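You operate a simulated robot arm through the tools that you are given. There is no shell and no other tool. Be economical: measure what you need, move in short steps, check, and stop when the job is done.

You run a simulated robot arm. Do the job below in one go: nothing can be reset, and whatever is moved stays where it is left.

## Task
Fit the black elbow on the black upright pipe and tighten its nut.
Fine: it is in the top drawer; push it right down before the nut; shut the drawer; leave the other nut.

It is judged by the outcome, as a careful person would: the job done as asked, and still so three seconds after it is handed in. It fails if anything else is knocked over, pushed out of place, dropped, spilled or broken.

## Robot
A 7-joint arm with a fingered hand on a trunk, on a base that drives. Base frame: it is fixed to the floor where the robot stands at the start and does not move with it; the origin is under the middle of the robot, x ahead of it, y to its left, z up. Units: m, degrees, N and s.
Its first joint turns from -166.0 to 166.0 degrees. Places, roughly: top drawer [1, 0.1, 0.7]. Payload 4 kg.
Tool frame: the origin (TCP) lies between the finger pads and is the grasp point; the fingertips stand 0.03 m ahead of it; z points along the fingers, y is the line along which they close. Largest opening 0.104 m; the body of the gripper starts 0.035 m behind the TCP. The gripper is a hand of 4 fingers: y runs from the thumb to the fingers, the wrist lies at [-0.015, -0.113, -0.19] in the tool frame, and closing takes about 1.5 s.
Orientation is that of the tool frame in the base frame, as a unit quaternion [x, y, z, w]. With the fingers straight down and the wrist toward the robot, the tool's x, y and z point along [0, 1, 0], [1, 0, 0] and [0, 0, -1] of the base frame.

## Interface
- The arm moves only by the tool play_rows. Its arguments are lists of equal length, an entry for each row: "slide": the shift along the tool's x, y, z in m, a list of three; "rot": the turn, a rotation vector about the tool's x, y, z in degrees, a list of three. In form: {"slide": [[dx, dy, dz], ...], "rot": [[ax, ay, az], ...]}. A call has 1 to 20 rows; each row shifts and turns the commanded pose from where the row before left it, along the tool's axes as they then stand. "jaw" is the finger opening in m, from 0 to 0.104, set as the call begins (left out, the last holds). A row lasts 0.2 s, in which the tool goes at most 0.05 m and 8.6 degrees; a call with a longer step from one row to the next is refused whole, and so is a gripper value outside its range. Where a pose cannot be reached the arm comes as near as it can. A force on the tool above 40 N (or 10 N above the force at the start of the call, whichever is more), or a blocked arm, ends the call early, and 0.2 s more pass. The fingers move at their own pace (about 0.153 m/s each) and stop on an object; they squeeze with about 29 N. The grip force told is the motor's: it shows also when the fingers shut on nothing. Time passes only in rows, and 0.2 s behind the last, so rows that do not move let the fingers close. It gives the time, the measured TCP pose, the force on the tool (base axes), the opening and the grip force at its end, in the units of the frame above (readings bear some noise), with the torque about the TCP (base axes, N m) and any sound that the robot's microphone picked up.
- Cameras (640 x 400 px; columns grow to the right, rows downward): "scene" is now at [0.3362, 0.1903, 1.2628]; the picture's right is [-0.33, -0.94, 0.00], its down [-0.28, 0.10, -0.95] and it looks along [0.90, -0.31, -0.30] (base axes); focal length 214 px, centre (320, 200). "wrist" rides on the gripper at [0.061, -0.092, -0.13] in the tool frame; the picture's right is [-0.81, 0.28, -0.52], its down [-0.53, -0.71, 0.46] and it looks along [-0.24, 0.64, 0.72] (tool axes); focal length 275 px, centre (320, 200). There is no depth. A picture from a camera that has moved, and an enlarged one, comes with that camera's place and axes in the base frame and with its lens. The place of the scene camera against the robot may be out by one fixed shift of up to 0.025 m in any direction.
- get_image(camera): a new picture of that camera. The clock stands still meanwhile.
- steer(legs): drives the robot by 1 to 6 legs, each [ahead, left, turn to the left] in m, m and degrees, along the robot's own axes; the way and the turn of a leg run together, so that a leg with both is an arc; at most 1.5 m and 180 degrees a leg. The arm and the cameras ride along, it lands a little off, and it stops where it bumps. It gives what a move gives.
- finger_targets(index, middle, ring, thumb_bend, thumb_turn): sets how far each is bent, from 0 (flat) to 1 (curled in); at 0.3 the hand is open as for a grip, at 0.7 the pads meet at the TCP. One left out holds its place. A second passes; each finger stops where it meets its share of the squeeze, and holds until it gets a number again. A gripper value or a shape takes the hand back. It gives what a move gives, with no picture; readings hold the bend of each and the force on the fingers (four entries, about 0 where the hand has none), thumb and palm. thumb_turn goes from beside the hand (0) to across from the fingers (1), as for a grip.
- hand_shape(shape): the hand has 4 fingers and takes this shape, open, in about a second: jaw (thumb against the fingers, like two jaws); tri (thumb and two fingers); tip (a fingertip pinch); poke (one finger out to press); point (the index stretched); flat (the hand flat); cup (the hand cupped); fist (a fist). The gripper value then closes the fingers along that shape, each until it touches; the sizes above hold for jaw. It gives what a move gives, with no picture.
- turn_head(pan, tilt): turns the head with the scene camera to pan (to the left, within 143 degrees either way) and tilt (down, from -29 to 69), counted from straight ahead of the robot. It gives what a move gives.
- enlarge(camera, box): a new picture of the part [left, top, right, bottom] of that camera's present view, enlarged. The clock stands still meanwhile.
- close_job(): hands the job in; it is judged then, once.

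Work in short steps. Places have to be worked out from the pictures, the camera data and where the tool is seen: move nearer, look again, correct. Check each grasp and each placing, and mend what went wrong. You have 120 turns and 78 pictures in all, those below and enlarged ones among them. Open the gripper and draw the arm clear of the work before you hand the job in, unless the task says otherwise; then end with one line.

The tools are called after ">>>" by a JSON object that holds its "name" and its "arguments". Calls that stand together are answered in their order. play_rows: Moves the arm, as the interface text tells. Its arguments: {"type":"object","properties":{"slide":{"type":"array","items":{"type":"array","items":{"type":"number"}}},"rot":{"type":"array","items":{"type":"array","items":{"type":"number"}}},"jaw":{"type":"number"}},"required":["slide","rot"]} The other tools are called the same way: hand_shape (shape) gives the hand a shape; finger_targets (index, middle, ring, thumb_bend, thumb_turn) moves the fingers one by one; steer (legs) drives the base; turn_head (pan, tilt) turns the head that bears the scene camera; get_image (camera) takes a picture; enlarge (camera, box) takes an enlarged picture of a part of a camera's view; close_job () hands the job in.

At the start:

```text
time: 0.0
ee_pos: [0.7092, -0.1973, 1.3031]
tcp_rot: [0.707, 0.707, 0.0, 0.0]
force: [-0.5, -0.2, 0.2]
wrist_torque: [0.0, -0.02, 0.01]
gripper_width: 0.1036
grasp_force: 0.1
shape: jaw
bend: [0.3, 0.3, 0.3, 0.3, 0.98]
finger forces: [0.0, 0.0, 0.0, 0.0, 0.1, 0.1]
robot x, y, heading: [0.0005, -0.0006, -0.1]
head pan, tilt: [-19.2, 17.3]
```

scene: 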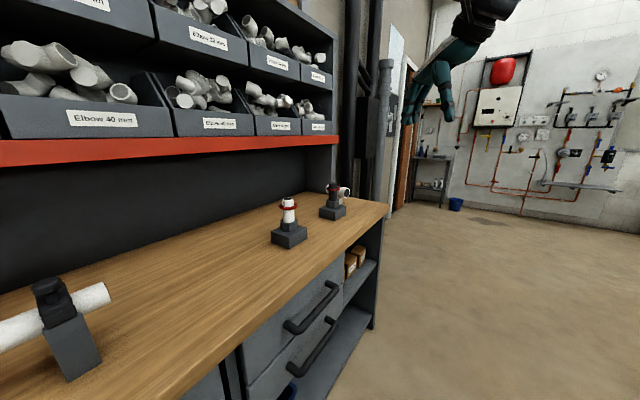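
wrist: 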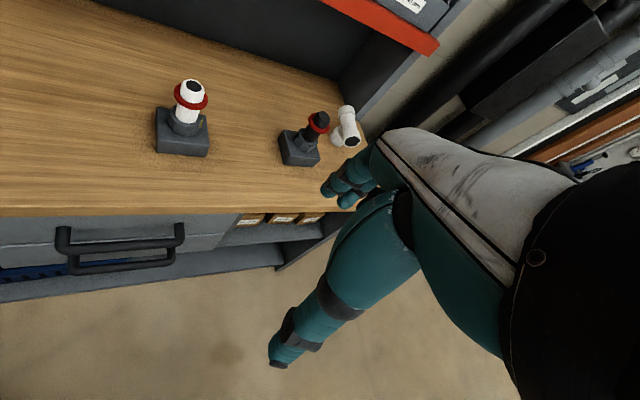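

The workbench has two upright pipes (white and black) with red nuts, and two drawers below. I look closer at the pipes and the drawers.

>>> {"name": "enlarge", "arguments": {"camera": "scene", "box": [240, 160, 400, 260]}}

>>> {"name": "enlarge", "arguments": {"camera": "scene", "box": [180, 240, 400, 400]}}

```text
4.00 times, centred on (320, 210) of scene
camera zoom: at [0.3362, 0.1903, 1.2628], right [-0.33, -0.94, 0.0], down [-0.28, 0.1, -0.95], along [0.9, -0.31, -0.3], focal length 858 px, centre (320, 160)
```

zoom: 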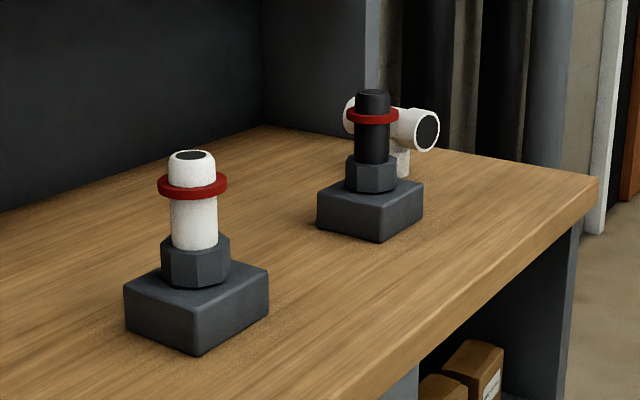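

```text
2.50 times, centred on (290, 320) of scene
camera zoom: at [0.3362, 0.1903, 1.2628], right [-0.33, -0.94, 0.0], down [-0.28, 0.1, -0.95], along [0.9, -0.31, -0.3], focal length 536 px, centre (395, -100)
```

zoom: 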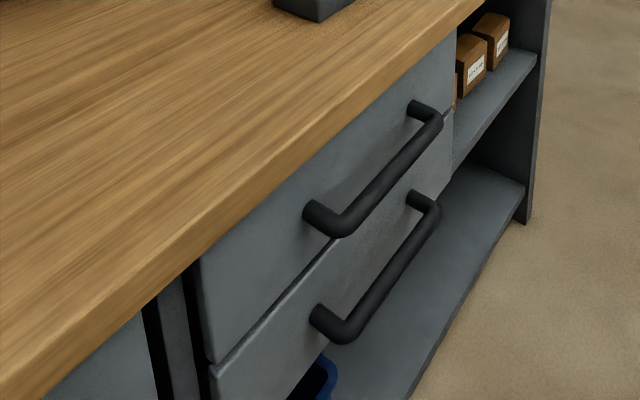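

The bench stands obliquely: its edge runs along roughly (0.6, -0.8) about 0.65 m away, so facing it needs about 37° left. I turn, then shift to the right, to stand between the drawer and the black pipe.

>>> {"name": "steer", "arguments": {"legs": [[0, 0, 37], [0, -0.7, 0]]}}

>>> {"name": "turn_head", "arguments": {"pan": 10, "tilt": 40}}

>>> {"name": "get_image", "arguments": {"camera": "scene"}}

>>> {"name": "get_image", "arguments": {"camera": "wrist"}}

```text
time: 5.6
ee_pos: [1.1093, -0.2872, 1.3036]
tcp_rot: [0.443, 0.896, 0.0, 0.0]
force: [-0.1, 0.9, 0.3]
wrist_torque: [0.03, 0.0, -0.02]
gripper_width: 0.1037
grasp_force: 0.0
shape: jaw
bend: [0.3, 0.3, 0.3, 0.3, 0.98]
finger forces: [0.0, 0.0, 0.0, 0.0, 0.0, 0.1]
robot x, y, heading: [0.425, -0.5587, 37.3]
head pan, tilt: [-19.2, 17.3]
```

```text
time: 6.5
ee_pos: [1.1099, -0.2887, 1.304]
tcp_rot: [0.444, 0.896, 0.0, 0.0]
force: [-0.1, -1.5, -0.1]
wrist_torque: [-0.02, 0.04, 0.0]
gripper_width: 0.104
grasp_force: 0.1
shape: jaw
bend: [0.3, 0.3, 0.3, 0.3, 0.98]
finger forces: [0.0, 0.0, 0.1, 0.0, 0.0, 0.0]
robot x, y, heading: [0.4243, -0.5589, 37.2]
head pan, tilt: [10.0, 40.0]
```

```text
73 pictures are left
camera scene: at [0.5614, -0.1733, 1.2271], right [0.73, -0.68, 0.0], down [-0.44, -0.47, -0.77], along [0.52, 0.56, -0.64], focal length 214 px, centre (320, 200)
```

scene: 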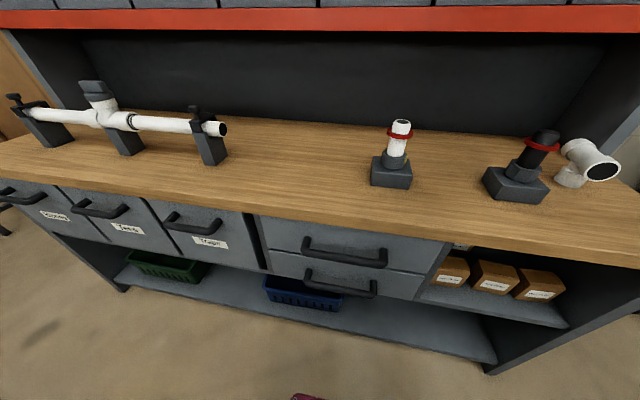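

```text
72 pictures are left
camera wrist: at [1.0005, -0.2939, 1.4343], right [0.71, -0.48, 0.52], down [-0.24, -0.86, -0.46], along [0.66, 0.2, -0.72], focal length 275 px, centre (320, 200)
```

wrist: 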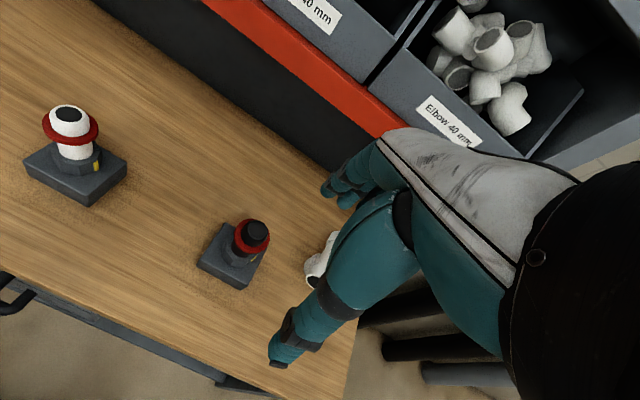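

The robot now faces the bench. I look in detail at the two pipes and at the drawer.

>>> {"name": "enlarge", "arguments": {"camera": "scene", "box": [350, 100, 630, 220]}}

>>> {"name": "enlarge", "arguments": {"camera": "wrist", "box": [190, 200, 286, 300]}}

>>> {"name": "enlarge", "arguments": {"camera": "wrist", "box": [20, 95, 130, 215]}}

>>> {"name": "enlarge", "arguments": {"camera": "scene", "box": [230, 200, 470, 320]}}

```text
2.29 times, centred on (490, 160) of scene
camera zoom: at [0.5614, -0.1733, 1.2271], right [0.73, -0.68, 0.0], down [-0.44, -0.47, -0.77], along [0.52, 0.56, -0.64], focal length 490 px, centre (-69, 291)
```

zoom: 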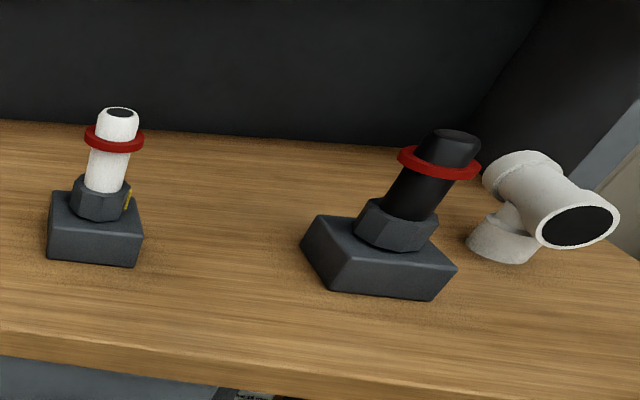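

```text
4.00 times, centred on (238, 250) of wrist
camera zoom: at [1.0005, -0.2939, 1.4343], right [0.71, -0.48, 0.52], down [-0.24, -0.86, -0.46], along [0.66, 0.2, -0.72], focal length 1101 px, centre (648, 0)
```

zoom: 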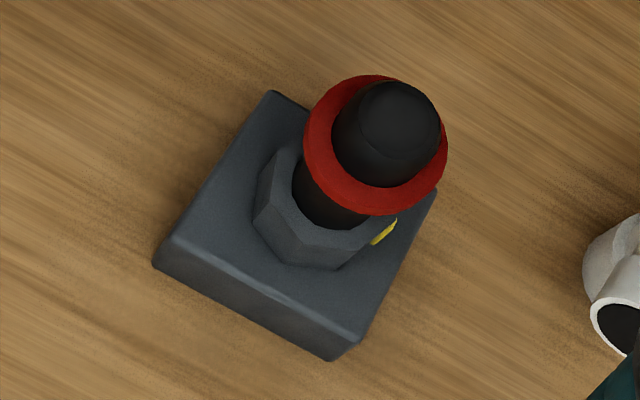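

```text
3.33 times, centred on (75, 155) of wrist
camera zoom: at [1.0005, -0.2939, 1.4343], right [0.71, -0.48, 0.52], down [-0.24, -0.86, -0.46], along [0.66, 0.2, -0.72], focal length 918 px, centre (1137, 350)
```

zoom: 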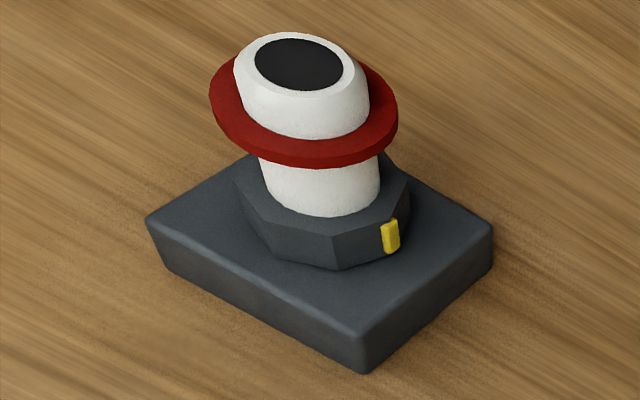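

```text
2.67 times, centred on (350, 260) of scene
camera zoom: at [0.5614, -0.1733, 1.2271], right [0.73, -0.68, 0.0], down [-0.44, -0.47, -0.77], along [0.52, 0.56, -0.64], focal length 572 px, centre (240, 40)
```

zoom: 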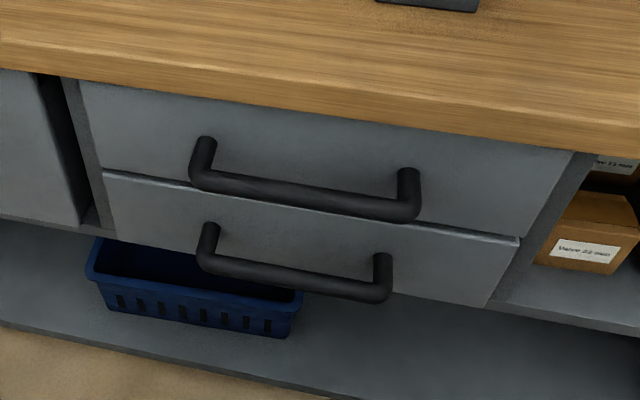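

Nut = the dark hex at the pipe base with a yellow mark; the red ring marks the depth. The top drawer handle is at about 0.66 m ahead and 0.21 m left of the robot, z≈0.76. I bring the hand back and left, then tilt the fingers forward.

>>> {"name": "play_rows", "arguments": {"slide": [[0.04, -0.029, 0], [0.04, -0.029, 0], [0.04, -0.029, 0], [0.04, -0.029, 0], [0.04, -0.029, 0], [0.04, -0.029, 0], [0.04, -0.029, 0], [0.04, -0.029, 0], [0.04, -0.029, 0], [0.04, -0.029, 0], [0, 0, 0], [0, 0, 0], [0, 0, 0], [0, 0, 0], [0, 0, 0], [0, 0, 0], [0, 0, 0]], "rot": [[0, 0, 0], [0, 0, 0], [0, 0, 0], [0, 0, 0], [0, 0, 0], [0, 0, 0], [0, 0, 0], [0, 0, 0], [0, 0, 0], [0, 0, 0], [-8.5, 0, 0], [-8.5, 0, 0], [-8.5, 0, 0], [-8.5, 0, 0], [-8.5, 0, 0], [-8.5, 0, 0], [-8.5, 0, 0]]}}

>>> {"name": "play_rows", "arguments": {"slide": [[0, -0.04, 0.023], [0, -0.04, 0.023], [0, -0.04, 0.023], [0, -0.04, 0.023], [0, -0.04, 0.023], [0, -0.04, 0.023], [0, -0.04, 0.023], [0, 0, 0]], "rot": [[0, 0, 0], [0, 0, 0], [0, 0, 0], [0, 0, 0], [0, 0, 0], [0, 0, 0], [0, 0, 0], [0, 0, 0]]}}

>>> {"name": "get_image", "arguments": {"camera": "wrist"}}

>>> {"name": "get_image", "arguments": {"camera": "scene"}}

```text
time: 10.0
ee_pos: [0.637, -0.145, 1.3098]
tcp_rot: [0.398, 0.804, 0.398, 0.193]
force: [1.9, 3.1, 14.2]
wrist_torque: [-1.49, 1.54, -0.2]
gripper_width: 0.1039
grasp_force: 0.0
shape: jaw
bend: [0.3, 0.3, 0.3, 0.3, 0.98]
finger forces: [0.0, 0.0, 0.1, 0.0, 0.0, 0.1]
robot x, y, heading: [0.4248, -0.562, 37.5]
head pan, tilt: [10.0, 40.0]
stopped in row 17: the force on the tool passed its limit at 96 N (the readings are from after the stop); the commanded pose is now the measured one
```

```text
time: 10.3
ee_pos: [0.6354, -0.145, 1.3107]
tcp_rot: [0.397, 0.802, 0.403, 0.191]
force: [-0.6, 3.2, 12.0]
wrist_torque: [-1.25, 1.31, -0.4]
gripper_width: 0.1038
grasp_force: 0.1
shape: jaw
bend: [0.3, 0.3, 0.3, 0.3, 0.98]
finger forces: [0.0, 0.0, 0.1, 0.0, 0.1, 0.0]
robot x, y, heading: [0.4235, -0.5637, 37.5]
head pan, tilt: [10.0, 40.0]
stopped in row 1: the force on the tool passed its limit at 134 N (the readings are from after the stop); the commanded pose is now the measured one
```

```text
67 pictures are left
camera wrist: at [0.4731, -0.1936, 1.3168], right [0.31, -0.8, 0.52], down [0.27, -0.45, -0.85], along [0.91, 0.4, 0.07], focal length 275 px, centre (320, 200)
```

wrist: 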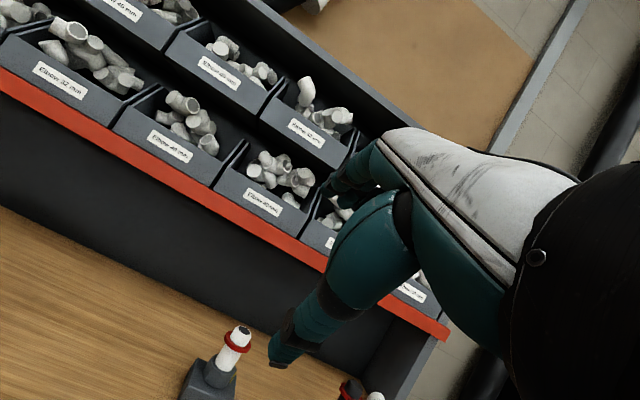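

```text
66 pictures are left
camera scene: at [0.5612, -0.1735, 1.2266], right [0.73, -0.68, 0.0], down [-0.44, -0.47, -0.76], along [0.52, 0.56, -0.65], focal length 214 px, centre (320, 200)
```

scene: 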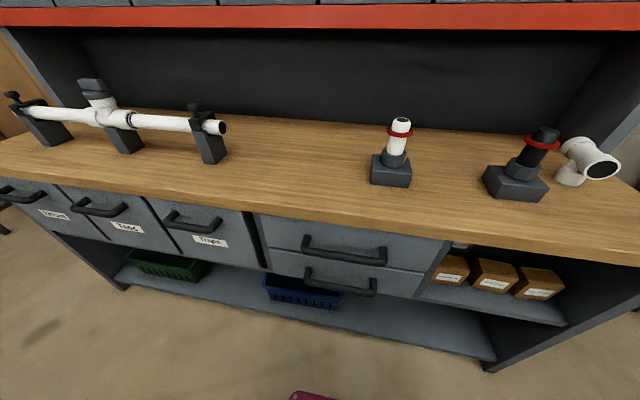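

The wrist ran into the robot's own head mast. I draw the hand forward and to the right, away from the head.

>>> {"name": "play_rows", "arguments": {"slide": [[0, 0.03, 0.01], [0, 0.03, 0.02], [-0.02, 0.024, 0.032], [-0.03, 0.02, 0.03], [-0.04, 0.01, 0.015], [-0.04, 0.01, 0.015], [-0.04, 0, 0], [-0.04, 0, 0], [-0.04, 0, 0], [-0.04, 0, 0]], "rot": [[0, 0, 0], [0, 0, 0], [0, 0, 0], [0, 0, 0], [0, 0, 0], [0, 0, 0], [0, 0, 0], [0, 0, 0], [0, 0, 0], [0, 0, 0]]}}

```text
time: 12.5
ee_pos: [0.9515, -0.2692, 1.3318]
tcp_rot: [0.397, 0.803, 0.402, 0.192]
force: [-0.3, 0.8, 0.0]
wrist_torque: [0.01, 0.0, 0.01]
gripper_width: 0.1039
grasp_force: 0.1
shape: jaw
bend: [0.3, 0.3, 0.3, 0.3, 0.98]
finger forces: [0.1, 0.0, 0.1, 0.1, 0.0, 0.0]
robot x, y, heading: [0.4301, -0.5627, 37.4]
head pan, tilt: [10.0, 40.0]
```

Free again. I drive left and slightly back so the drawer sits straight ahead, clear of the head mast.

>>> {"name": "steer", "arguments": {"legs": [[-0.08, 0.3, 0]]}}

>>> {"name": "play_rows", "arguments": {"slide": [[0, -0.03, -0.04], [0, -0.04, 0.02], [0, -0.04, 0.03], [0, -0.04, 0.03], [0, -0.04, 0.03], [0, -0.04, 0.03], [0, -0.04, 0.03], [0, -0.04, 0.03], [0, -0.04, 0.03], [0, 0, 0]], "rot": [[0, 0, 0], [0, 0, 0], [0, 0, 0], [0, 0, 0], [0, 0, 0], [0, 0, 0], [0, 0, 0], [0, 0, 0], [0, 0, 0], [0, 0, 0]]}}

>>> {"name": "get_image", "arguments": {"camera": "wrist"}}

>>> {"name": "get_image", "arguments": {"camera": "scene"}}

```text
time: 14.6
ee_pos: [0.7046, -0.0791, 1.3319]
tcp_rot: [0.398, 0.802, 0.402, 0.191]
force: [0.3, -0.2, 0.2]
wrist_torque: [0.0, -0.02, -0.01]
gripper_width: 0.1036
grasp_force: 0.0
shape: jaw
bend: [0.3, 0.3, 0.3, 0.3, 0.98]
finger forces: [0.0, 0.0, 0.0, 0.0, 0.0, 0.0]
robot x, y, heading: [0.1807, -0.3717, 37.5]
head pan, tilt: [10.0, 40.0]
```

```text
time: 16.8
ee_pos: [0.6979, -0.0855, 1.3106]
tcp_rot: [0.398, 0.803, 0.4, 0.191]
force: [-0.5, -0.5, -0.2]
wrist_torque: [-0.03, 0.01, -0.01]
gripper_width: 0.104
grasp_force: 0.1
shape: jaw
bend: [0.3, 0.3, 0.3, 0.3, 0.98]
finger forces: [0.1, 0.1, 0.0, 0.1, 0.1, 0.0]
out of reach, approached as far as the arm can: row 2, 3, 4, 5, 6, 7, 8, 9
robot x, y, heading: [0.1807, -0.3711, 37.1]
head pan, tilt: [10.0, 40.0]
```

```text
65 pictures are left
camera wrist: at [0.5346, -0.1348, 1.3162], right [0.31, -0.8, 0.52], down [0.26, -0.46, -0.85], along [0.92, 0.4, 0.07], focal length 275 px, centre (320, 200)
```

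wrist: 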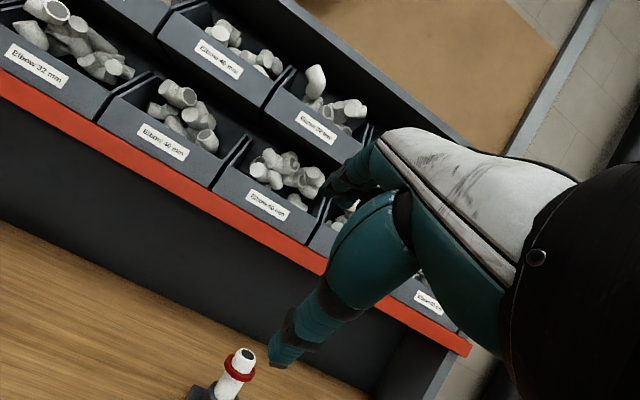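

```text
64 pictures are left
camera scene: at [0.3156, 0.0174, 1.2271], right [0.73, -0.68, 0.0], down [-0.44, -0.47, -0.77], along [0.52, 0.56, -0.64], focal length 214 px, centre (320, 200)
```

scene: 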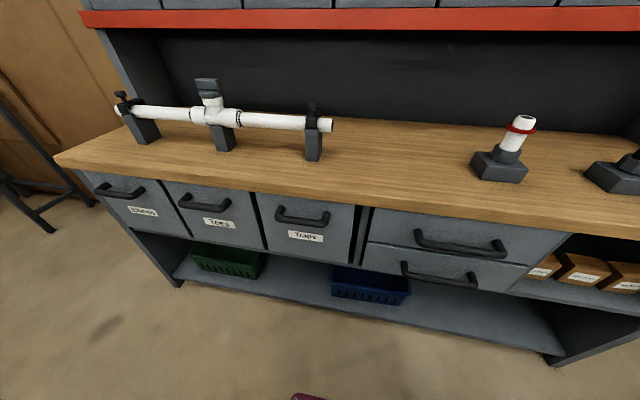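

That tilt isn't reachable this low. I turn the fingers back to straight down in place, where the reach is good.

>>> {"name": "play_rows", "arguments": {"slide": [[0, 0, 0], [0, 0, 0], [0, 0, 0], [0, 0, 0], [0, 0, 0], [0, 0, 0], [0, 0, 0], [0, 0, 0]], "rot": [[7.6, 0, 0], [7.6, 0, 0], [7.6, 0, 0], [7.6, 0, 0], [7.6, 0, 0], [7.6, 0, 0], [7.6, 0, 0], [0, 0, 0]]}}

>>> {"name": "get_image", "arguments": {"camera": "wrist"}}

```text
time: 18.6
ee_pos: [0.6982, -0.0861, 1.3108]
tcp_rot: [0.442, 0.897, -0.002, -0.007]
force: [0.9, 0.1, -0.3]
wrist_torque: [-0.01, 0.02, 0.0]
gripper_width: 0.1039
grasp_force: 0.1
shape: jaw
bend: [0.3, 0.3, 0.3, 0.3, 0.98]
finger forces: [0.0, 0.0, 0.1, 0.0, 0.0, 0.0]
robot x, y, heading: [0.181, -0.3694, 37.2]
head pan, tilt: [10.0, 40.0]
```

```text
63 pictures are left
camera wrist: at [0.5898, -0.0933, 1.4409], right [0.72, -0.48, 0.51], down [-0.25, -0.86, -0.46], along [0.65, 0.2, -0.73], focal length 275 px, centre (320, 200)
```

wrist: 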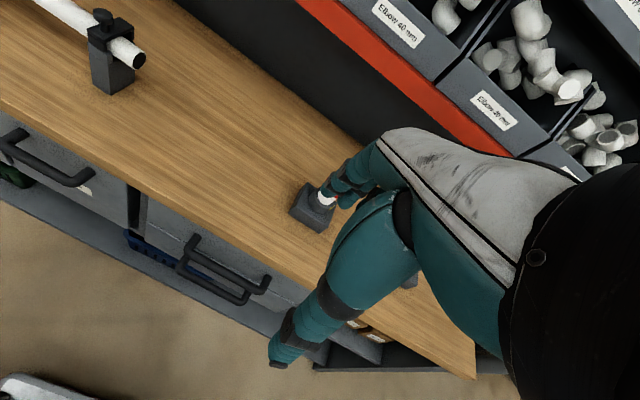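

Now I see the handles from both cameras; I enlarge to measure the top one.

>>> {"name": "enlarge", "arguments": {"camera": "wrist", "box": [110, 190, 320, 330]}}

>>> {"name": "enlarge", "arguments": {"camera": "scene", "box": [350, 190, 590, 310]}}

```text
2.86 times, centred on (215, 260) of wrist
camera zoom: at [0.5898, -0.0933, 1.4409], right [0.72, -0.48, 0.51], down [-0.25, -0.86, -0.46], along [0.65, 0.2, -0.73], focal length 786 px, centre (620, 29)
```

zoom: 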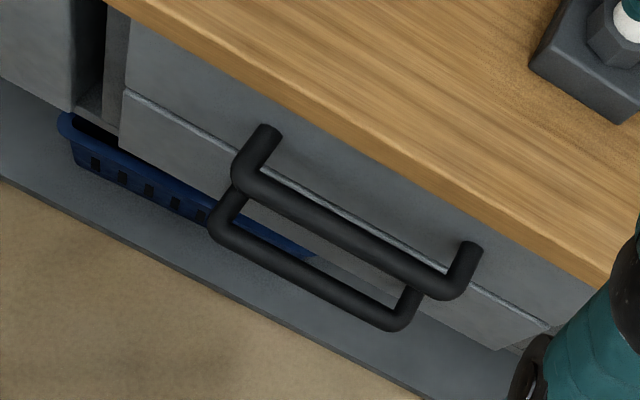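

```text
2.67 times, centred on (470, 250) of scene
camera zoom: at [0.3157, 0.0174, 1.2271], right [0.73, -0.68, 0.0], down [-0.44, -0.47, -0.77], along [0.52, 0.56, -0.64], focal length 572 px, centre (-80, 67)
```

zoom: 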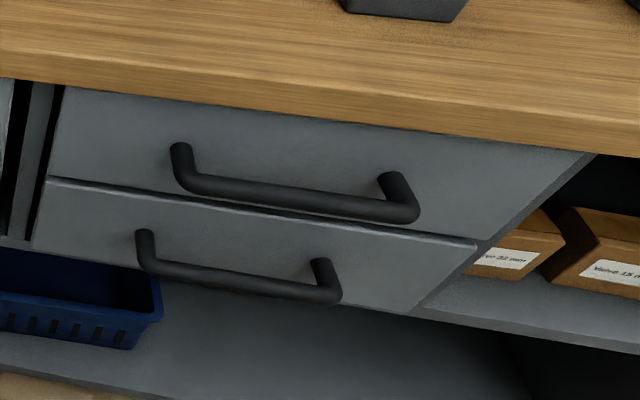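

The top handle bar centre is at about (0.81, 0.0, 0.77). I lower the hand in front of the bench and take a second wrist view for a baseline.

>>> {"name": "play_rows", "arguments": {"slide": [[0, -0.01, 0.04], [0, -0.01, 0.045], [0, -0.01, 0.045], [0, -0.01, 0.045], [0, -0.01, 0.045], [0, -0.01, 0.045], [0, 0, 0.04], [0, 0, 0]], "rot": [[0, 0, 0], [0, 0, 0], [0, 0, 0], [0, 0, 0], [0, 0, 0], [0, 0, 0], [0, 0, 0], [0, 0, 0]]}}

>>> {"name": "get_image", "arguments": {"camera": "wrist"}}

>>> {"name": "get_image", "arguments": {"camera": "scene"}}

```text
time: 20.4
ee_pos: [0.6914, -0.0875, 1.0876]
tcp_rot: [0.441, 0.898, -0.002, -0.007]
force: [-0.1, -0.3, 0.5]
wrist_torque: [0.0, -0.04, 0.01]
gripper_width: 0.1038
grasp_force: 0.0
shape: jaw
bend: [0.3, 0.3, 0.3, 0.3, 0.98]
finger forces: [0.0, 0.0, 0.0, 0.0, 0.0, 0.0]
out of reach, approached as far as the arm can: row 5, 6, 7
robot x, y, heading: [0.1776, -0.3702, 37.1]
head pan, tilt: [10.0, 40.0]
```

```text
60 pictures are left
camera wrist: at [0.5836, -0.0946, 1.2191], right [0.72, -0.48, 0.51], down [-0.25, -0.86, -0.46], along [0.65, 0.2, -0.73], focal length 275 px, centre (320, 200)
```

wrist: 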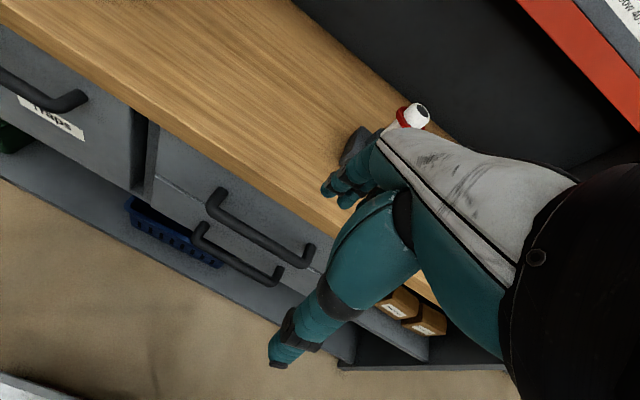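

```text
59 pictures are left
camera scene: at [0.3157, 0.0174, 1.2271], right [0.73, -0.68, 0.0], down [-0.44, -0.47, -0.77], along [0.52, 0.56, -0.64], focal length 214 px, centre (320, 200)
```

scene: 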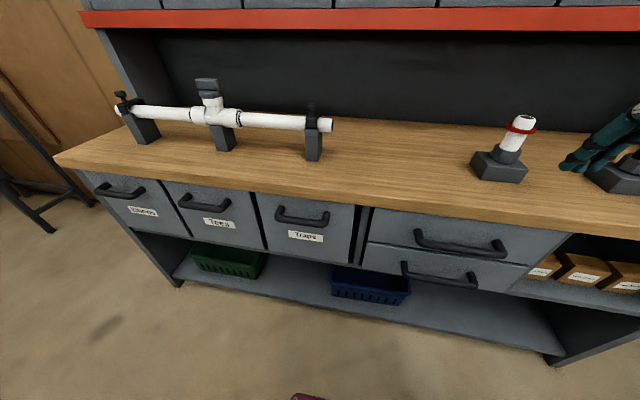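

Stuck at z≈1.09 here, probably a joint limit in this arm posture. I probe whether drawing back and down goes further.

>>> {"name": "play_rows", "arguments": {"slide": [[0, -0.04, 0], [0, -0.04, 0], [0, -0.04, 0], [0, 0, 0.04], [0, 0, 0.04], [0, 0, 0.04], [0, 0, 0]], "rot": [[0, 0, 0], [0, 0, 0], [0, 0, 0], [0, 0, 0], [0, 0, 0], [0, 0, 0], [0, 0, 0]]}}

>>> {"name": "turn_head", "arguments": {"pan": -30, "tilt": 35}}

>>> {"name": "get_image", "arguments": {"camera": "scene"}}

```text
time: 22.0
ee_pos: [0.653, -0.1172, 1.1209]
tcp_rot: [0.442, 0.897, -0.001, -0.007]
force: [0.2, 0.1, -0.2]
wrist_torque: [0.0, 0.01, -0.02]
gripper_width: 0.1039
grasp_force: 0.1
shape: jaw
bend: [0.3, 0.3, 0.3, 0.3, 0.98]
finger forces: [0.0, 0.1, 0.0, 0.0, 0.0, 0.0]
out of reach, approached as far as the arm can: row 1, 2, 3, 4, 5, 6
robot x, y, heading: [0.18, -0.3718, 37.3]
head pan, tilt: [10.0, 40.0]
```

```text
time: 23.1
ee_pos: [0.6513, -0.1171, 1.1215]
tcp_rot: [0.441, 0.897, -0.001, -0.007]
force: [-1.3, -0.5, 0.2]
wrist_torque: [-0.01, -0.01, 0.01]
gripper_width: 0.1039
grasp_force: 0.1
shape: jaw
bend: [0.3, 0.3, 0.3, 0.3, 0.98]
finger forces: [0.0, 0.1, 0.0, 0.0, 0.0, 0.0]
robot x, y, heading: [0.1796, -0.3665, 37.2]
head pan, tilt: [-30.0, 35.0]
```

```text
58 pictures are left
camera scene: at [0.3453, -0.0338, 1.2346], right [0.13, -0.99, 0.0], down [-0.57, -0.07, -0.82], along [0.81, 0.1, -0.57], focal length 214 px, centre (320, 200)
```

scene: 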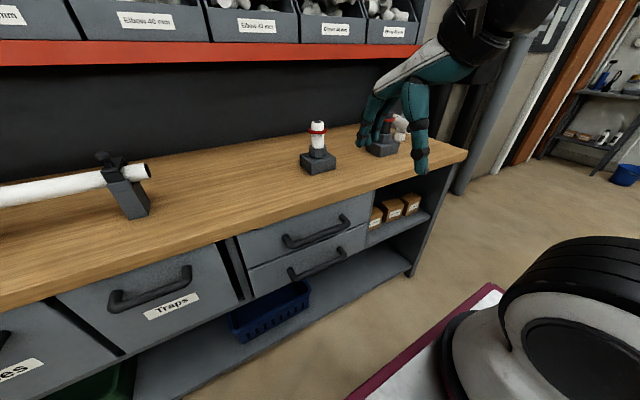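

The arm base sits low to the right; the arm folds over the top. I test whether turning the hand about the vertical (wrist to the right) frees the reach downward.

>>> {"name": "play_rows", "arguments": {"slide": [[0, 0.03, 0], [0, 0.03, 0], [0, 0, 0], [0, 0, 0], [0, 0, 0], [0, 0, 0], [0, 0, 0.04], [0, 0, 0.04], [0, 0, 0.04], [0, 0, 0.04], [0, 0, 0]], "rot": [[0, 0, -8], [0, 0, -8], [0, 0, -8], [0, 0, -8], [0, 0, -8], [0, 0, -8], [0, 0, 0], [0, 0, 0], [0, 0, 0], [0, 0, 0], [0, 0, 0]]}}

```text
time: 25.4
ee_pos: [0.7116, -0.0693, 0.9687]
tcp_rot: [0.038, 0.999, 0.002, -0.008]
force: [-0.3, 0.7, -0.6]
wrist_torque: [-0.02, 0.02, 0.0]
gripper_width: 0.1041
grasp_force: 0.0
shape: jaw
bend: [0.3, 0.3, 0.3, 0.3, 0.98]
finger forces: [0.1, 0.0, 0.0, 0.1, 0.0, 0.1]
out of reach, approached as far as the arm can: row 9, 10
robot x, y, heading: [0.1794, -0.3728, 37.3]
head pan, tilt: [-30.0, 35.0]
```

Turning the hand relative to the arm's direction helps a lot. So I'll stand further left, making the arm reach diagonally right toward the handle; raise the hand first, then drive.

>>> {"name": "play_rows", "arguments": {"slide": [[0, 0, -0.04], [0, 0, -0.04], [0, 0, -0.04]], "rot": [[0, 0, 0], [0, 0, 0], [0, 0, 0]]}}

>>> {"name": "steer", "arguments": {"legs": [[0, 0.46, 0]]}}

>>> {"name": "play_rows", "arguments": {"slide": [[-0.03, 0, 0], [-0.03, 0, 0], [-0.03, 0, 0], [-0.03, 0, 0], [-0.03, 0, 0], [-0.03, 0, 0], [-0.03, 0, 0], [-0.03, 0, 0], [-0.03, 0, 0], [-0.03, 0, 0]], "rot": [[0, 0, 5], [0, 0, 5], [0, 0, 5], [0, 0, 5], [0, 0, 5], [0, 0, 5], [0, 0, 5], [0, 0, 5], [0, 0, 5], [0, 0, 3]]}}

>>> {"name": "get_image", "arguments": {"camera": "scene"}}

```text
time: 26.2
ee_pos: [0.7142, -0.0694, 1.0902]
tcp_rot: [0.039, 0.999, 0.002, -0.006]
force: [-0.4, 0.2, 0.2]
wrist_torque: [0.0, -0.01, 0.01]
gripper_width: 0.1038
grasp_force: 0.1
shape: jaw
bend: [0.3, 0.3, 0.3, 0.3, 0.98]
finger forces: [0.1, 0.0, 0.0, 0.1, 0.1, 0.0]
robot x, y, heading: [0.1816, -0.3721, 37.4]
head pan, tilt: [-30.0, 35.0]
```

```text
time: 29.0
ee_pos: [0.4402, 0.2904, 1.0898]
tcp_rot: [0.038, 0.999, 0.003, -0.006]
force: [1.4, 0.1, 0.0]
wrist_torque: [0.01, 0.01, 0.01]
gripper_width: 0.1038
grasp_force: 0.1
shape: jaw
bend: [0.3, 0.3, 0.3, 0.3, 0.98]
finger forces: [0.0, 0.0, 0.0, 0.1, 0.0, 0.0]
robot x, y, heading: [-0.0958, -0.0083, 37.4]
head pan, tilt: [-30.0, 35.0]
```

```text
time: 31.2
ee_pos: [0.6991, 0.1589, 1.0853]
tcp_rot: [0.442, 0.897, -0.001, -0.007]
force: [0.1, -0.3, 0.4]
wrist_torque: [-0.02, 0.02, 0.01]
gripper_width: 0.1038
grasp_force: 0.1
shape: jaw
bend: [0.3, 0.3, 0.3, 0.3, 0.98]
finger forces: [0.1, 0.0, 0.0, 0.0, 0.0, 0.0]
robot x, y, heading: [-0.0912, -0.0082, 37.4]
head pan, tilt: [-30.0, 35.0]
```

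```text
57 pictures are left
camera scene: at [0.0714, 0.327, 1.2346], right [0.13, -0.99, 0.0], down [-0.57, -0.07, -0.82], along [0.81, 0.1, -0.57], focal length 214 px, centre (320, 200)
```

scene: 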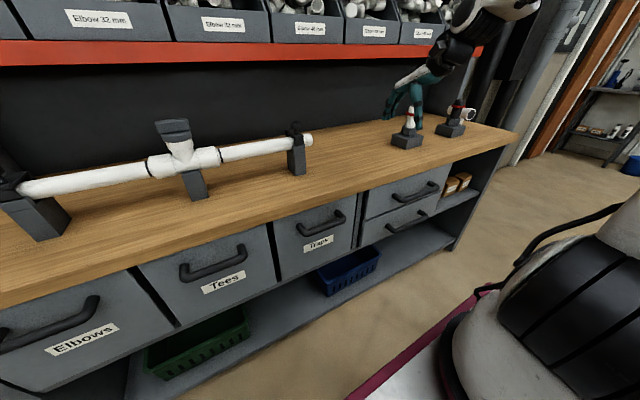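

I move the hand to in front of the drawer, then lower.

>>> {"name": "play_rows", "arguments": {"slide": [[0, -0.045, 0], [0, -0.045, 0], [0, -0.045, 0], [-0.045, 0, 0], [-0.045, 0, 0], [-0.045, 0, 0], [-0.045, 0, 0], [0, 0, 0.03], [0, 0, 0.04], [0, 0, 0.04], [0, 0, 0.04], [0, 0, 0]], "rot": [[0, 0, 0], [0, 0, 0], [0, 0, 0], [0, 0, 0], [0, 0, 0], [0, 0, 0], [0, 0, 0], [0, 0, 0], [0, 0, 0], [0, 0, 0], [0, 0, 0], [0, 0, 0]]}}

>>> {"name": "get_image", "arguments": {"camera": "wrist"}}

>>> {"name": "enlarge", "arguments": {"camera": "scene", "box": [320, 80, 520, 240]}}

```text
time: 33.8
ee_pos: [0.7002, -0.0636, 0.9331]
tcp_rot: [0.442, 0.897, -0.001, -0.007]
force: [-0.6, 0.0, -0.7]
wrist_torque: [-0.02, 0.02, 0.0]
gripper_width: 0.1038
grasp_force: 0.1
shape: jaw
bend: [0.3, 0.3, 0.3, 0.3, 0.98]
finger forces: [0.0, 0.0, 0.0, 0.0, 0.1, 0.0]
robot x, y, heading: [-0.0916, -0.0095, 37.1]
head pan, tilt: [-30.0, 35.0]
```

```text
56 pictures are left
camera wrist: at [0.593, -0.072, 1.065], right [0.72, -0.48, 0.51], down [-0.25, -0.85, -0.46], along [0.65, 0.2, -0.73], focal length 275 px, centre (320, 200)
```

wrist: 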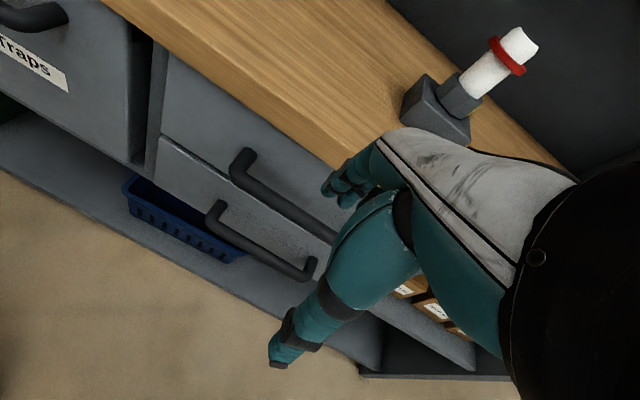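

```text
2.50 times, centred on (420, 160) of scene
camera zoom: at [0.0716, 0.3268, 1.2347], right [0.13, -0.99, 0.0], down [-0.57, -0.07, -0.82], along [0.81, 0.1, -0.57], focal length 536 px, centre (70, 300)
```

zoom: 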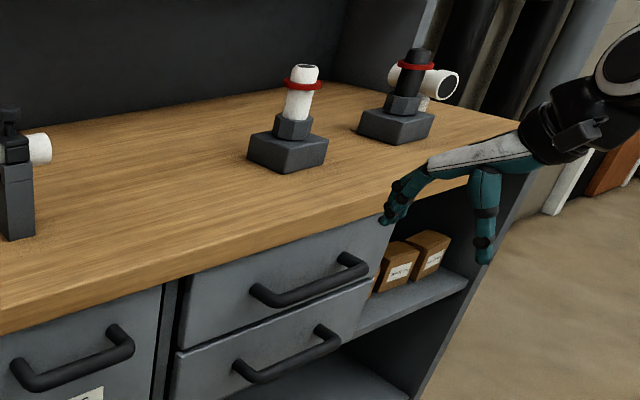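

Triangulated: bar centre ≈ (0.807, -0.006, 0.778), drawer front about 0.045 behind it. I tilt the fingers 45° forward, moving back a little, and narrow the jaw.

>>> {"name": "play_rows", "arguments": {"slide": [[0, -0.02, 0], [0, -0.02, 0], [0, 0, 0], [0, 0, 0], [0, 0, 0], [0, 0, 0], [0, 0, 0]], "rot": [[0, 0, 0], [-8.5, 0, 0], [-8.5, 0, 0], [-8.5, 0, 0], [-8.5, 0, 0], [-8.5, 0, 0], [0, 0, 0]], "jaw": 0.07}}

```text
time: 35.4
ee_pos: [0.6679, -0.0881, 0.9349]
tcp_rot: [0.413, 0.836, 0.326, 0.153]
force: [-0.6, -0.3, -0.3]
wrist_torque: [0.0, 0.01, 0.0]
gripper_width: 0.0703
grasp_force: 0.0
shape: jaw
bend: [0.28, 0.38, 0.35, 0.6, 0.99]
finger forces: [0.0, 0.0, 0.0, 0.0, 0.0, 0.0]
robot x, y, heading: [-0.0941, -0.0124, 37.6]
head pan, tilt: [-30.0, 35.0]
```

Reachable. The bar lies about 0.22 m along the finger direction; I go most of the way and look.

>>> {"name": "play_rows", "arguments": {"slide": [[-0.006, 0.001, 0.04], [-0.006, 0.001, 0.04], [-0.006, 0.001, 0.04], [0, 0.001, 0.03], [0, 0, 0]], "rot": [[0, 0, 0], [0, 0, 0], [0, 0, 0], [0, 0, 0], [0, 0, 0]]}}

>>> {"name": "get_image", "arguments": {"camera": "wrist"}}

>>> {"name": "enlarge", "arguments": {"camera": "scene", "box": [360, 120, 520, 220]}}

```text
time: 36.6
ee_pos: [0.7618, -0.0388, 0.8259]
tcp_rot: [0.414, 0.836, 0.325, 0.154]
force: [-0.1, 0.4, 0.1]
wrist_torque: [0.0, 0.01, 0.03]
gripper_width: 0.07
grasp_force: 0.1
shape: jaw
bend: [0.28, 0.38, 0.35, 0.6, 0.99]
finger forces: [0.0, 0.0, 0.0, 0.0, 0.1, 0.0]
robot x, y, heading: [-0.0931, -0.0097, 37.1]
head pan, tilt: [-30.0, 35.0]
```

```text
54 pictures are left
camera wrist: at [0.6027, -0.0859, 0.8603], right [0.39, -0.73, 0.56], down [0.14, -0.55, -0.82], along [0.91, 0.4, -0.11], focal length 275 px, centre (320, 200)
```

wrist: 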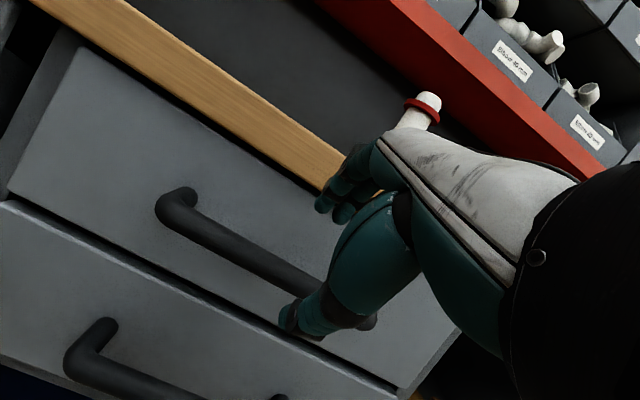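

```text
4.00 times, centred on (440, 170) of scene
camera zoom: at [0.0716, 0.3268, 1.2347], right [0.13, -0.99, 0.0], down [-0.57, -0.07, -0.82], along [0.81, 0.1, -0.57], focal length 858 px, centre (-160, 320)
```

zoom: 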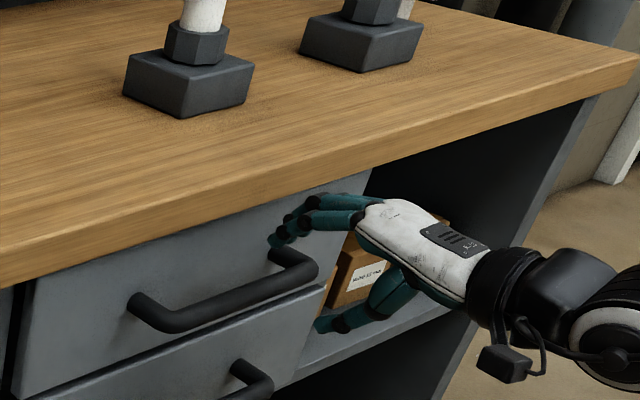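

Aligned with the bar centre. I advance the last 6 cm along the fingers, then close the jaw on the bar.

>>> {"name": "play_rows", "arguments": {"slide": [[0, 0, 0.02], [0, 0, 0.02], [0, 0, 0.02], [0, 0, 0.003], [0, 0, 0]], "rot": [[0, 0, 0], [0, 0, 0], [0, 0, 0], [0, 0, 0], [0, 0, 0]]}}

>>> {"name": "play_rows", "arguments": {"slide": [[0, 0, 0], [0, 0, 0], [0, 0, 0], [0, 0, 0], [0, 0, 0], [0, 0, 0], [0, 0, 0]], "rot": [[0, 0, 0], [0, 0, 0], [0, 0, 0], [0, 0, 0], [0, 0, 0], [0, 0, 0], [0, 0, 0]], "jaw": 0.0}}

>>> {"name": "get_image", "arguments": {"camera": "wrist"}}

```text
time: 37.8
ee_pos: [0.7991, -0.0225, 0.781]
tcp_rot: [0.412, 0.837, 0.326, 0.151]
force: [0.4, 0.4, 0.3]
wrist_torque: [0.0, 0.02, 0.02]
gripper_width: 0.0702
grasp_force: 0.2
shape: jaw
bend: [0.28, 0.38, 0.35, 0.6, 0.99]
finger forces: [0.0, 0.0, 0.0, 0.0, 0.1, 0.1]
out of reach, approached as far as the arm can: row 2, 3
robot x, y, heading: [-0.0926, -0.009, 37.2]
head pan, tilt: [-30.0, 35.0]
```

```text
time: 39.4
ee_pos: [0.7989, -0.0234, 0.7811]
tcp_rot: [0.412, 0.838, 0.326, 0.151]
force: [-3.7, -2.6, 4.6]
wrist_torque: [-0.02, -0.06, 0.08]
gripper_width: 0.0153
grasp_force: 29.3
shape: jaw
bend: [0.74, 0.55, 0.55, 0.72, 1.0]
finger forces: [14.1, 7.3, 3.1, 0.0, 24.8, 0.1]
robot x, y, heading: [-0.0904, -0.0093, 37.3]
head pan, tilt: [-30.0, 35.0]
```

```text
52 pictures are left
camera wrist: at [0.6398, -0.0708, 0.8179], right [0.39, -0.73, 0.56], down [0.14, -0.55, -0.82], along [0.91, 0.4, -0.11], focal length 275 px, centre (320, 200)
```

wrist: 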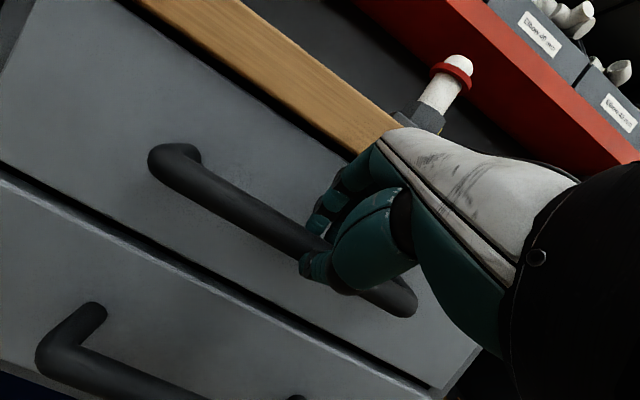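

The bar is gripped firmly. I pull by backing the base straight off.

>>> {"name": "steer", "arguments": {"legs": [[-0.15, 0, 0]]}}

>>> {"name": "get_image", "arguments": {"camera": "wrist"}}

```text
time: 40.8
ee_pos: [0.6791, -0.1123, 0.7824]
tcp_rot: [0.411, 0.838, 0.326, 0.15]
force: [-9.4, 11.9, 4.0]
wrist_torque: [0.11, -0.06, 0.5]
gripper_width: 0.0147
grasp_force: 28.7
shape: jaw
bend: [0.74, 0.55, 0.55, 0.72, 1.0]
finger forces: [13.9, 7.7, 3.9, 0.1, 23.3, 0.0]
robot x, y, heading: [-0.2149, -0.1006, 37.0]
head pan, tilt: [-30.0, 35.0]
```

```text
51 pictures are left
camera wrist: at [0.5199, -0.1608, 0.818], right [0.39, -0.73, 0.55], down [0.14, -0.55, -0.82], along [0.91, 0.4, -0.11], focal length 275 px, centre (320, 200)
```

wrist: 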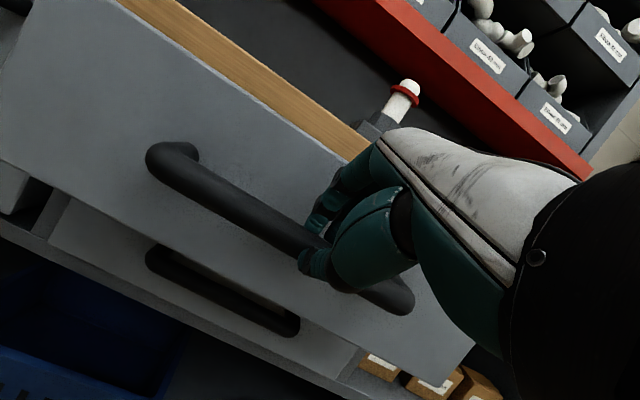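

The drawer is sliding out. I pull about 0.13 m more.

>>> {"name": "steer", "arguments": {"legs": [[-0.13, 0, 0]]}}

>>> {"name": "get_image", "arguments": {"camera": "scene"}}

```text
time: 42.0
ee_pos: [0.5739, -0.1917, 0.7823]
tcp_rot: [0.411, 0.838, 0.326, 0.151]
force: [-14.0, 15.4, 7.0]
wrist_torque: [0.19, -0.14, 0.67]
gripper_width: 0.0146
grasp_force: 29.0
shape: jaw
bend: [0.74, 0.55, 0.55, 0.72, 1.0]
finger forces: [14.1, 8.2, 4.0, 0.0, 19.8, 0.0]
robot x, y, heading: [-0.3173, -0.1806, 37.2]
head pan, tilt: [-30.0, 35.0]
```

```text
50 pictures are left
camera scene: at [-0.1525, 0.1574, 1.2346], right [0.12, -0.99, 0.0], down [-0.57, -0.07, -0.82], along [0.81, 0.1, -0.57], focal length 214 px, centre (320, 200)
```

scene: 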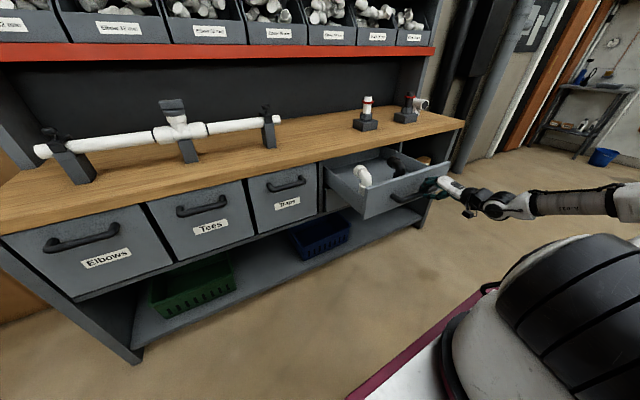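

>>> {"name": "enlarge", "arguments": {"camera": "scene", "box": [310, 120, 470, 220]}}

```text
4.00 times, centred on (390, 170) of scene
camera zoom: at [-0.1525, 0.1574, 1.2346], right [0.12, -0.99, 0.0], down [-0.57, -0.07, -0.82], along [0.81, 0.1, -0.57], focal length 858 px, centre (40, 320)
```

zoom: 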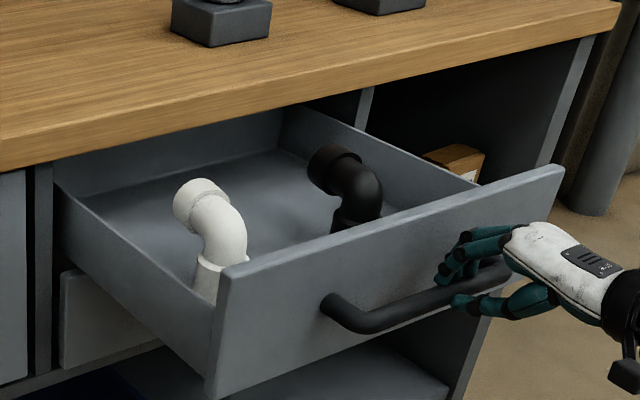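

The drawer is open and holds a white and a black elbow. I open the hand and withdraw along the fingers, then up.

>>> {"name": "play_rows", "arguments": {"slide": [[0, 0, 0], [0, 0, 0], [0, 0, 0], [0, 0, 0], [0, 0, -0.02], [0, 0, -0.03], [0, 0, -0.04], [0, 0, -0.04], [0, 0, -0.04]], "rot": [[0, 0, 0], [0, 0, 0], [0, 0, 0], [0, 0, 0], [0, 0, 0], [0, 0, 0], [0, 0, 0], [0, 0, 0], [0, 0, 0]], "jaw": 0.07}}

>>> {"name": "play_rows", "arguments": {"slide": [[0, 0.03, -0.03], [0, 0.03, -0.03], [0, 0.03, -0.03], [0, 0.03, -0.03], [0, 0, 0], [0, 0, 0], [0, 0, 0], [0, 0, 0], [0, 0, 0]], "rot": [[0, 0, 0], [0, 0, 0], [0, 0, 0], [0, 0, 0], [8.5, 0, 0], [8.5, 0, 0], [8.5, 0, 0], [8.5, 0, 0], [8.5, 0, 0]], "jaw": 0.104}}

>>> {"name": "get_image", "arguments": {"camera": "wrist"}}

```text
time: 44.0
ee_pos: [0.4872, -0.2634, 0.909]
tcp_rot: [0.412, 0.838, 0.327, 0.15]
force: [0.0, 0.4, 0.5]
wrist_torque: [-0.01, 0.0, 0.01]
gripper_width: 0.0697
grasp_force: 0.0
shape: jaw
bend: [0.28, 0.38, 0.35, 0.6, 1.0]
finger forces: [0.0, 0.0, 0.0, 0.1, 0.0, 0.1]
robot x, y, heading: [-0.315, -0.1771, 37.3]
head pan, tilt: [-30.0, 35.0]
```

```text
time: 46.0
ee_pos: [0.4949, -0.2627, 1.0775]
tcp_rot: [0.438, 0.899, 0.001, -0.01]
force: [-1.2, 0.0, -0.8]
wrist_torque: [0.01, 0.0, -0.04]
gripper_width: 0.1039
grasp_force: 0.1
shape: jaw
bend: [0.3, 0.3, 0.3, 0.3, 0.98]
finger forces: [0.0, 0.0, 0.0, 0.0, 0.1, 0.1]
robot x, y, heading: [-0.3192, -0.1782, 37.2]
head pan, tilt: [-30.0, 35.0]
```

```text
48 pictures are left
camera wrist: at [0.3877, -0.2713, 1.2095], right [0.72, -0.47, 0.5], down [-0.24, -0.85, -0.46], along [0.65, 0.21, -0.73], focal length 275 px, centre (320, 200)
```

wrist: 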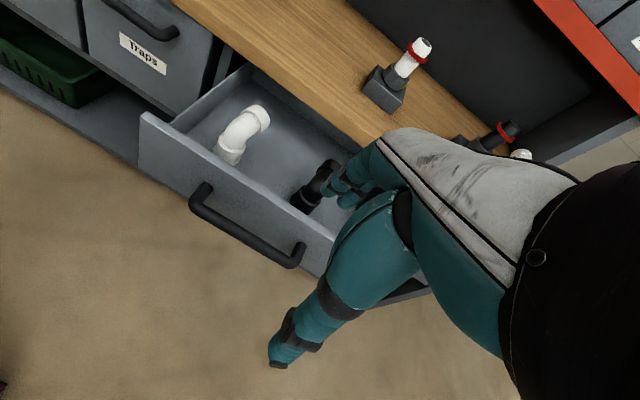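

The black elbow stands at about (0.79, -0.12) in the drawer. I drive forward and a bit right so it lies within reach, then look.

>>> {"name": "steer", "arguments": {"legs": [[0.28, -0.12, 0]]}}

>>> {"name": "turn_head", "arguments": {"pan": -35, "tilt": 40}}

>>> {"name": "get_image", "arguments": {"camera": "scene"}}

>>> {"name": "get_image", "arguments": {"camera": "wrist"}}

```text
time: 48.1
ee_pos: [0.7881, -0.1888, 1.0776]
tcp_rot: [0.438, 0.899, 0.001, -0.01]
force: [-0.9, -0.1, -0.2]
wrist_torque: [-0.02, 0.01, -0.02]
gripper_width: 0.1041
grasp_force: 0.0
shape: jaw
bend: [0.3, 0.3, 0.3, 0.3, 0.98]
finger forces: [0.0, 0.0, 0.1, 0.0, 0.0, 0.0]
robot x, y, heading: [-0.0233, -0.1057, 37.1]
head pan, tilt: [-30.0, 35.0]
```

```text
time: 48.8
ee_pos: [0.7881, -0.1897, 1.0784]
tcp_rot: [0.438, 0.899, 0.001, -0.009]
force: [0.0, -0.3, 0.0]
wrist_torque: [0.01, -0.03, 0.01]
gripper_width: 0.1038
grasp_force: 0.0
shape: jaw
bend: [0.3, 0.3, 0.3, 0.3, 0.98]
finger forces: [0.0, 0.0, 0.1, 0.0, 0.1, 0.1]
robot x, y, heading: [-0.0244, -0.1117, 36.9]
head pan, tilt: [-35.0, 40.0]
```

```text
47 pictures are left
camera scene: at [0.1397, 0.2213, 1.2271], right [0.04, -1.0, 0.0], down [-0.64, -0.02, -0.77], along [0.77, 0.03, -0.64], focal length 214 px, centre (320, 200)
```

scene: 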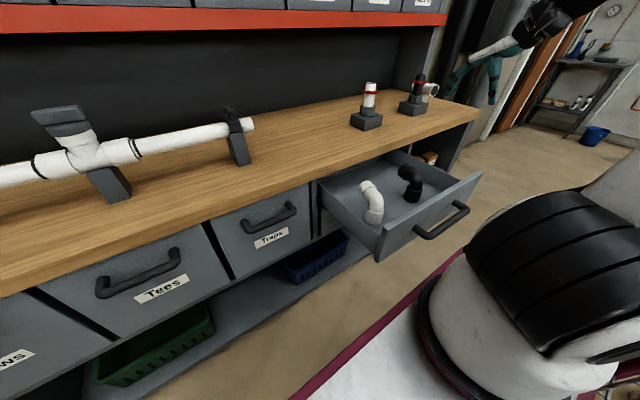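

```text
46 pictures are left
camera wrist: at [0.6815, -0.1989, 1.2092], right [0.72, -0.47, 0.5], down [-0.24, -0.85, -0.46], along [0.65, 0.21, -0.73], focal length 275 px, centre (320, 200)
```

wrist: 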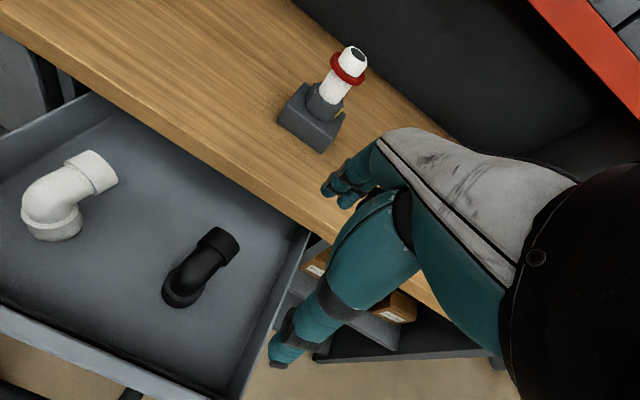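

>>> {"name": "enlarge", "arguments": {"camera": "wrist", "box": [120, 200, 280, 330]}}

>>> {"name": "enlarge", "arguments": {"camera": "scene", "box": [330, 140, 470, 240]}}

```text
3.08 times, centred on (200, 265) of wrist
camera zoom: at [0.6815, -0.1989, 1.2092], right [0.72, -0.47, 0.5], down [-0.24, -0.85, -0.46], along [0.65, 0.21, -0.73], focal length 847 px, centre (689, 0)
```

zoom: 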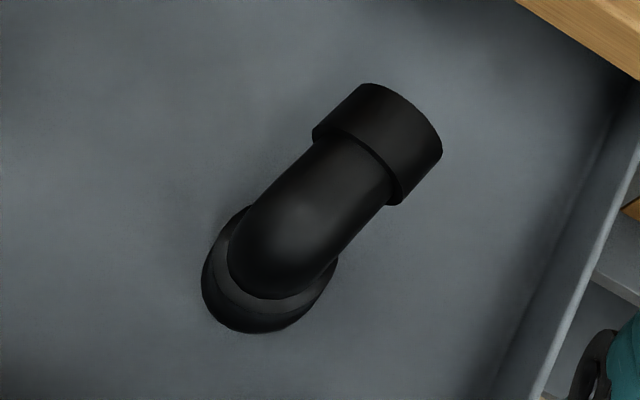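

```text
4.00 times, centred on (400, 190) of scene
camera zoom: at [0.1397, 0.2213, 1.2271], right [0.04, -1.0, 0.0], down [-0.64, -0.02, -0.77], along [0.77, 0.03, -0.64], focal length 858 px, centre (0, 240)
```

zoom: 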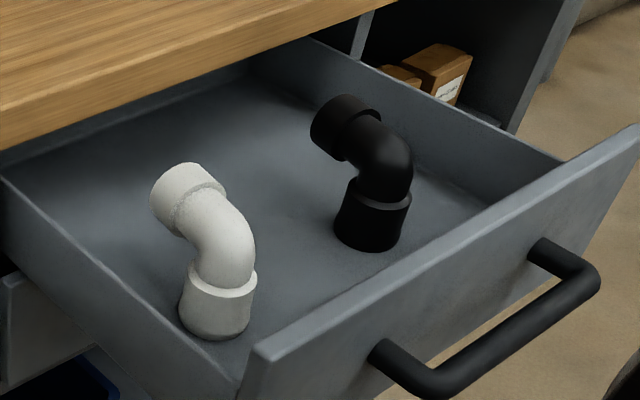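

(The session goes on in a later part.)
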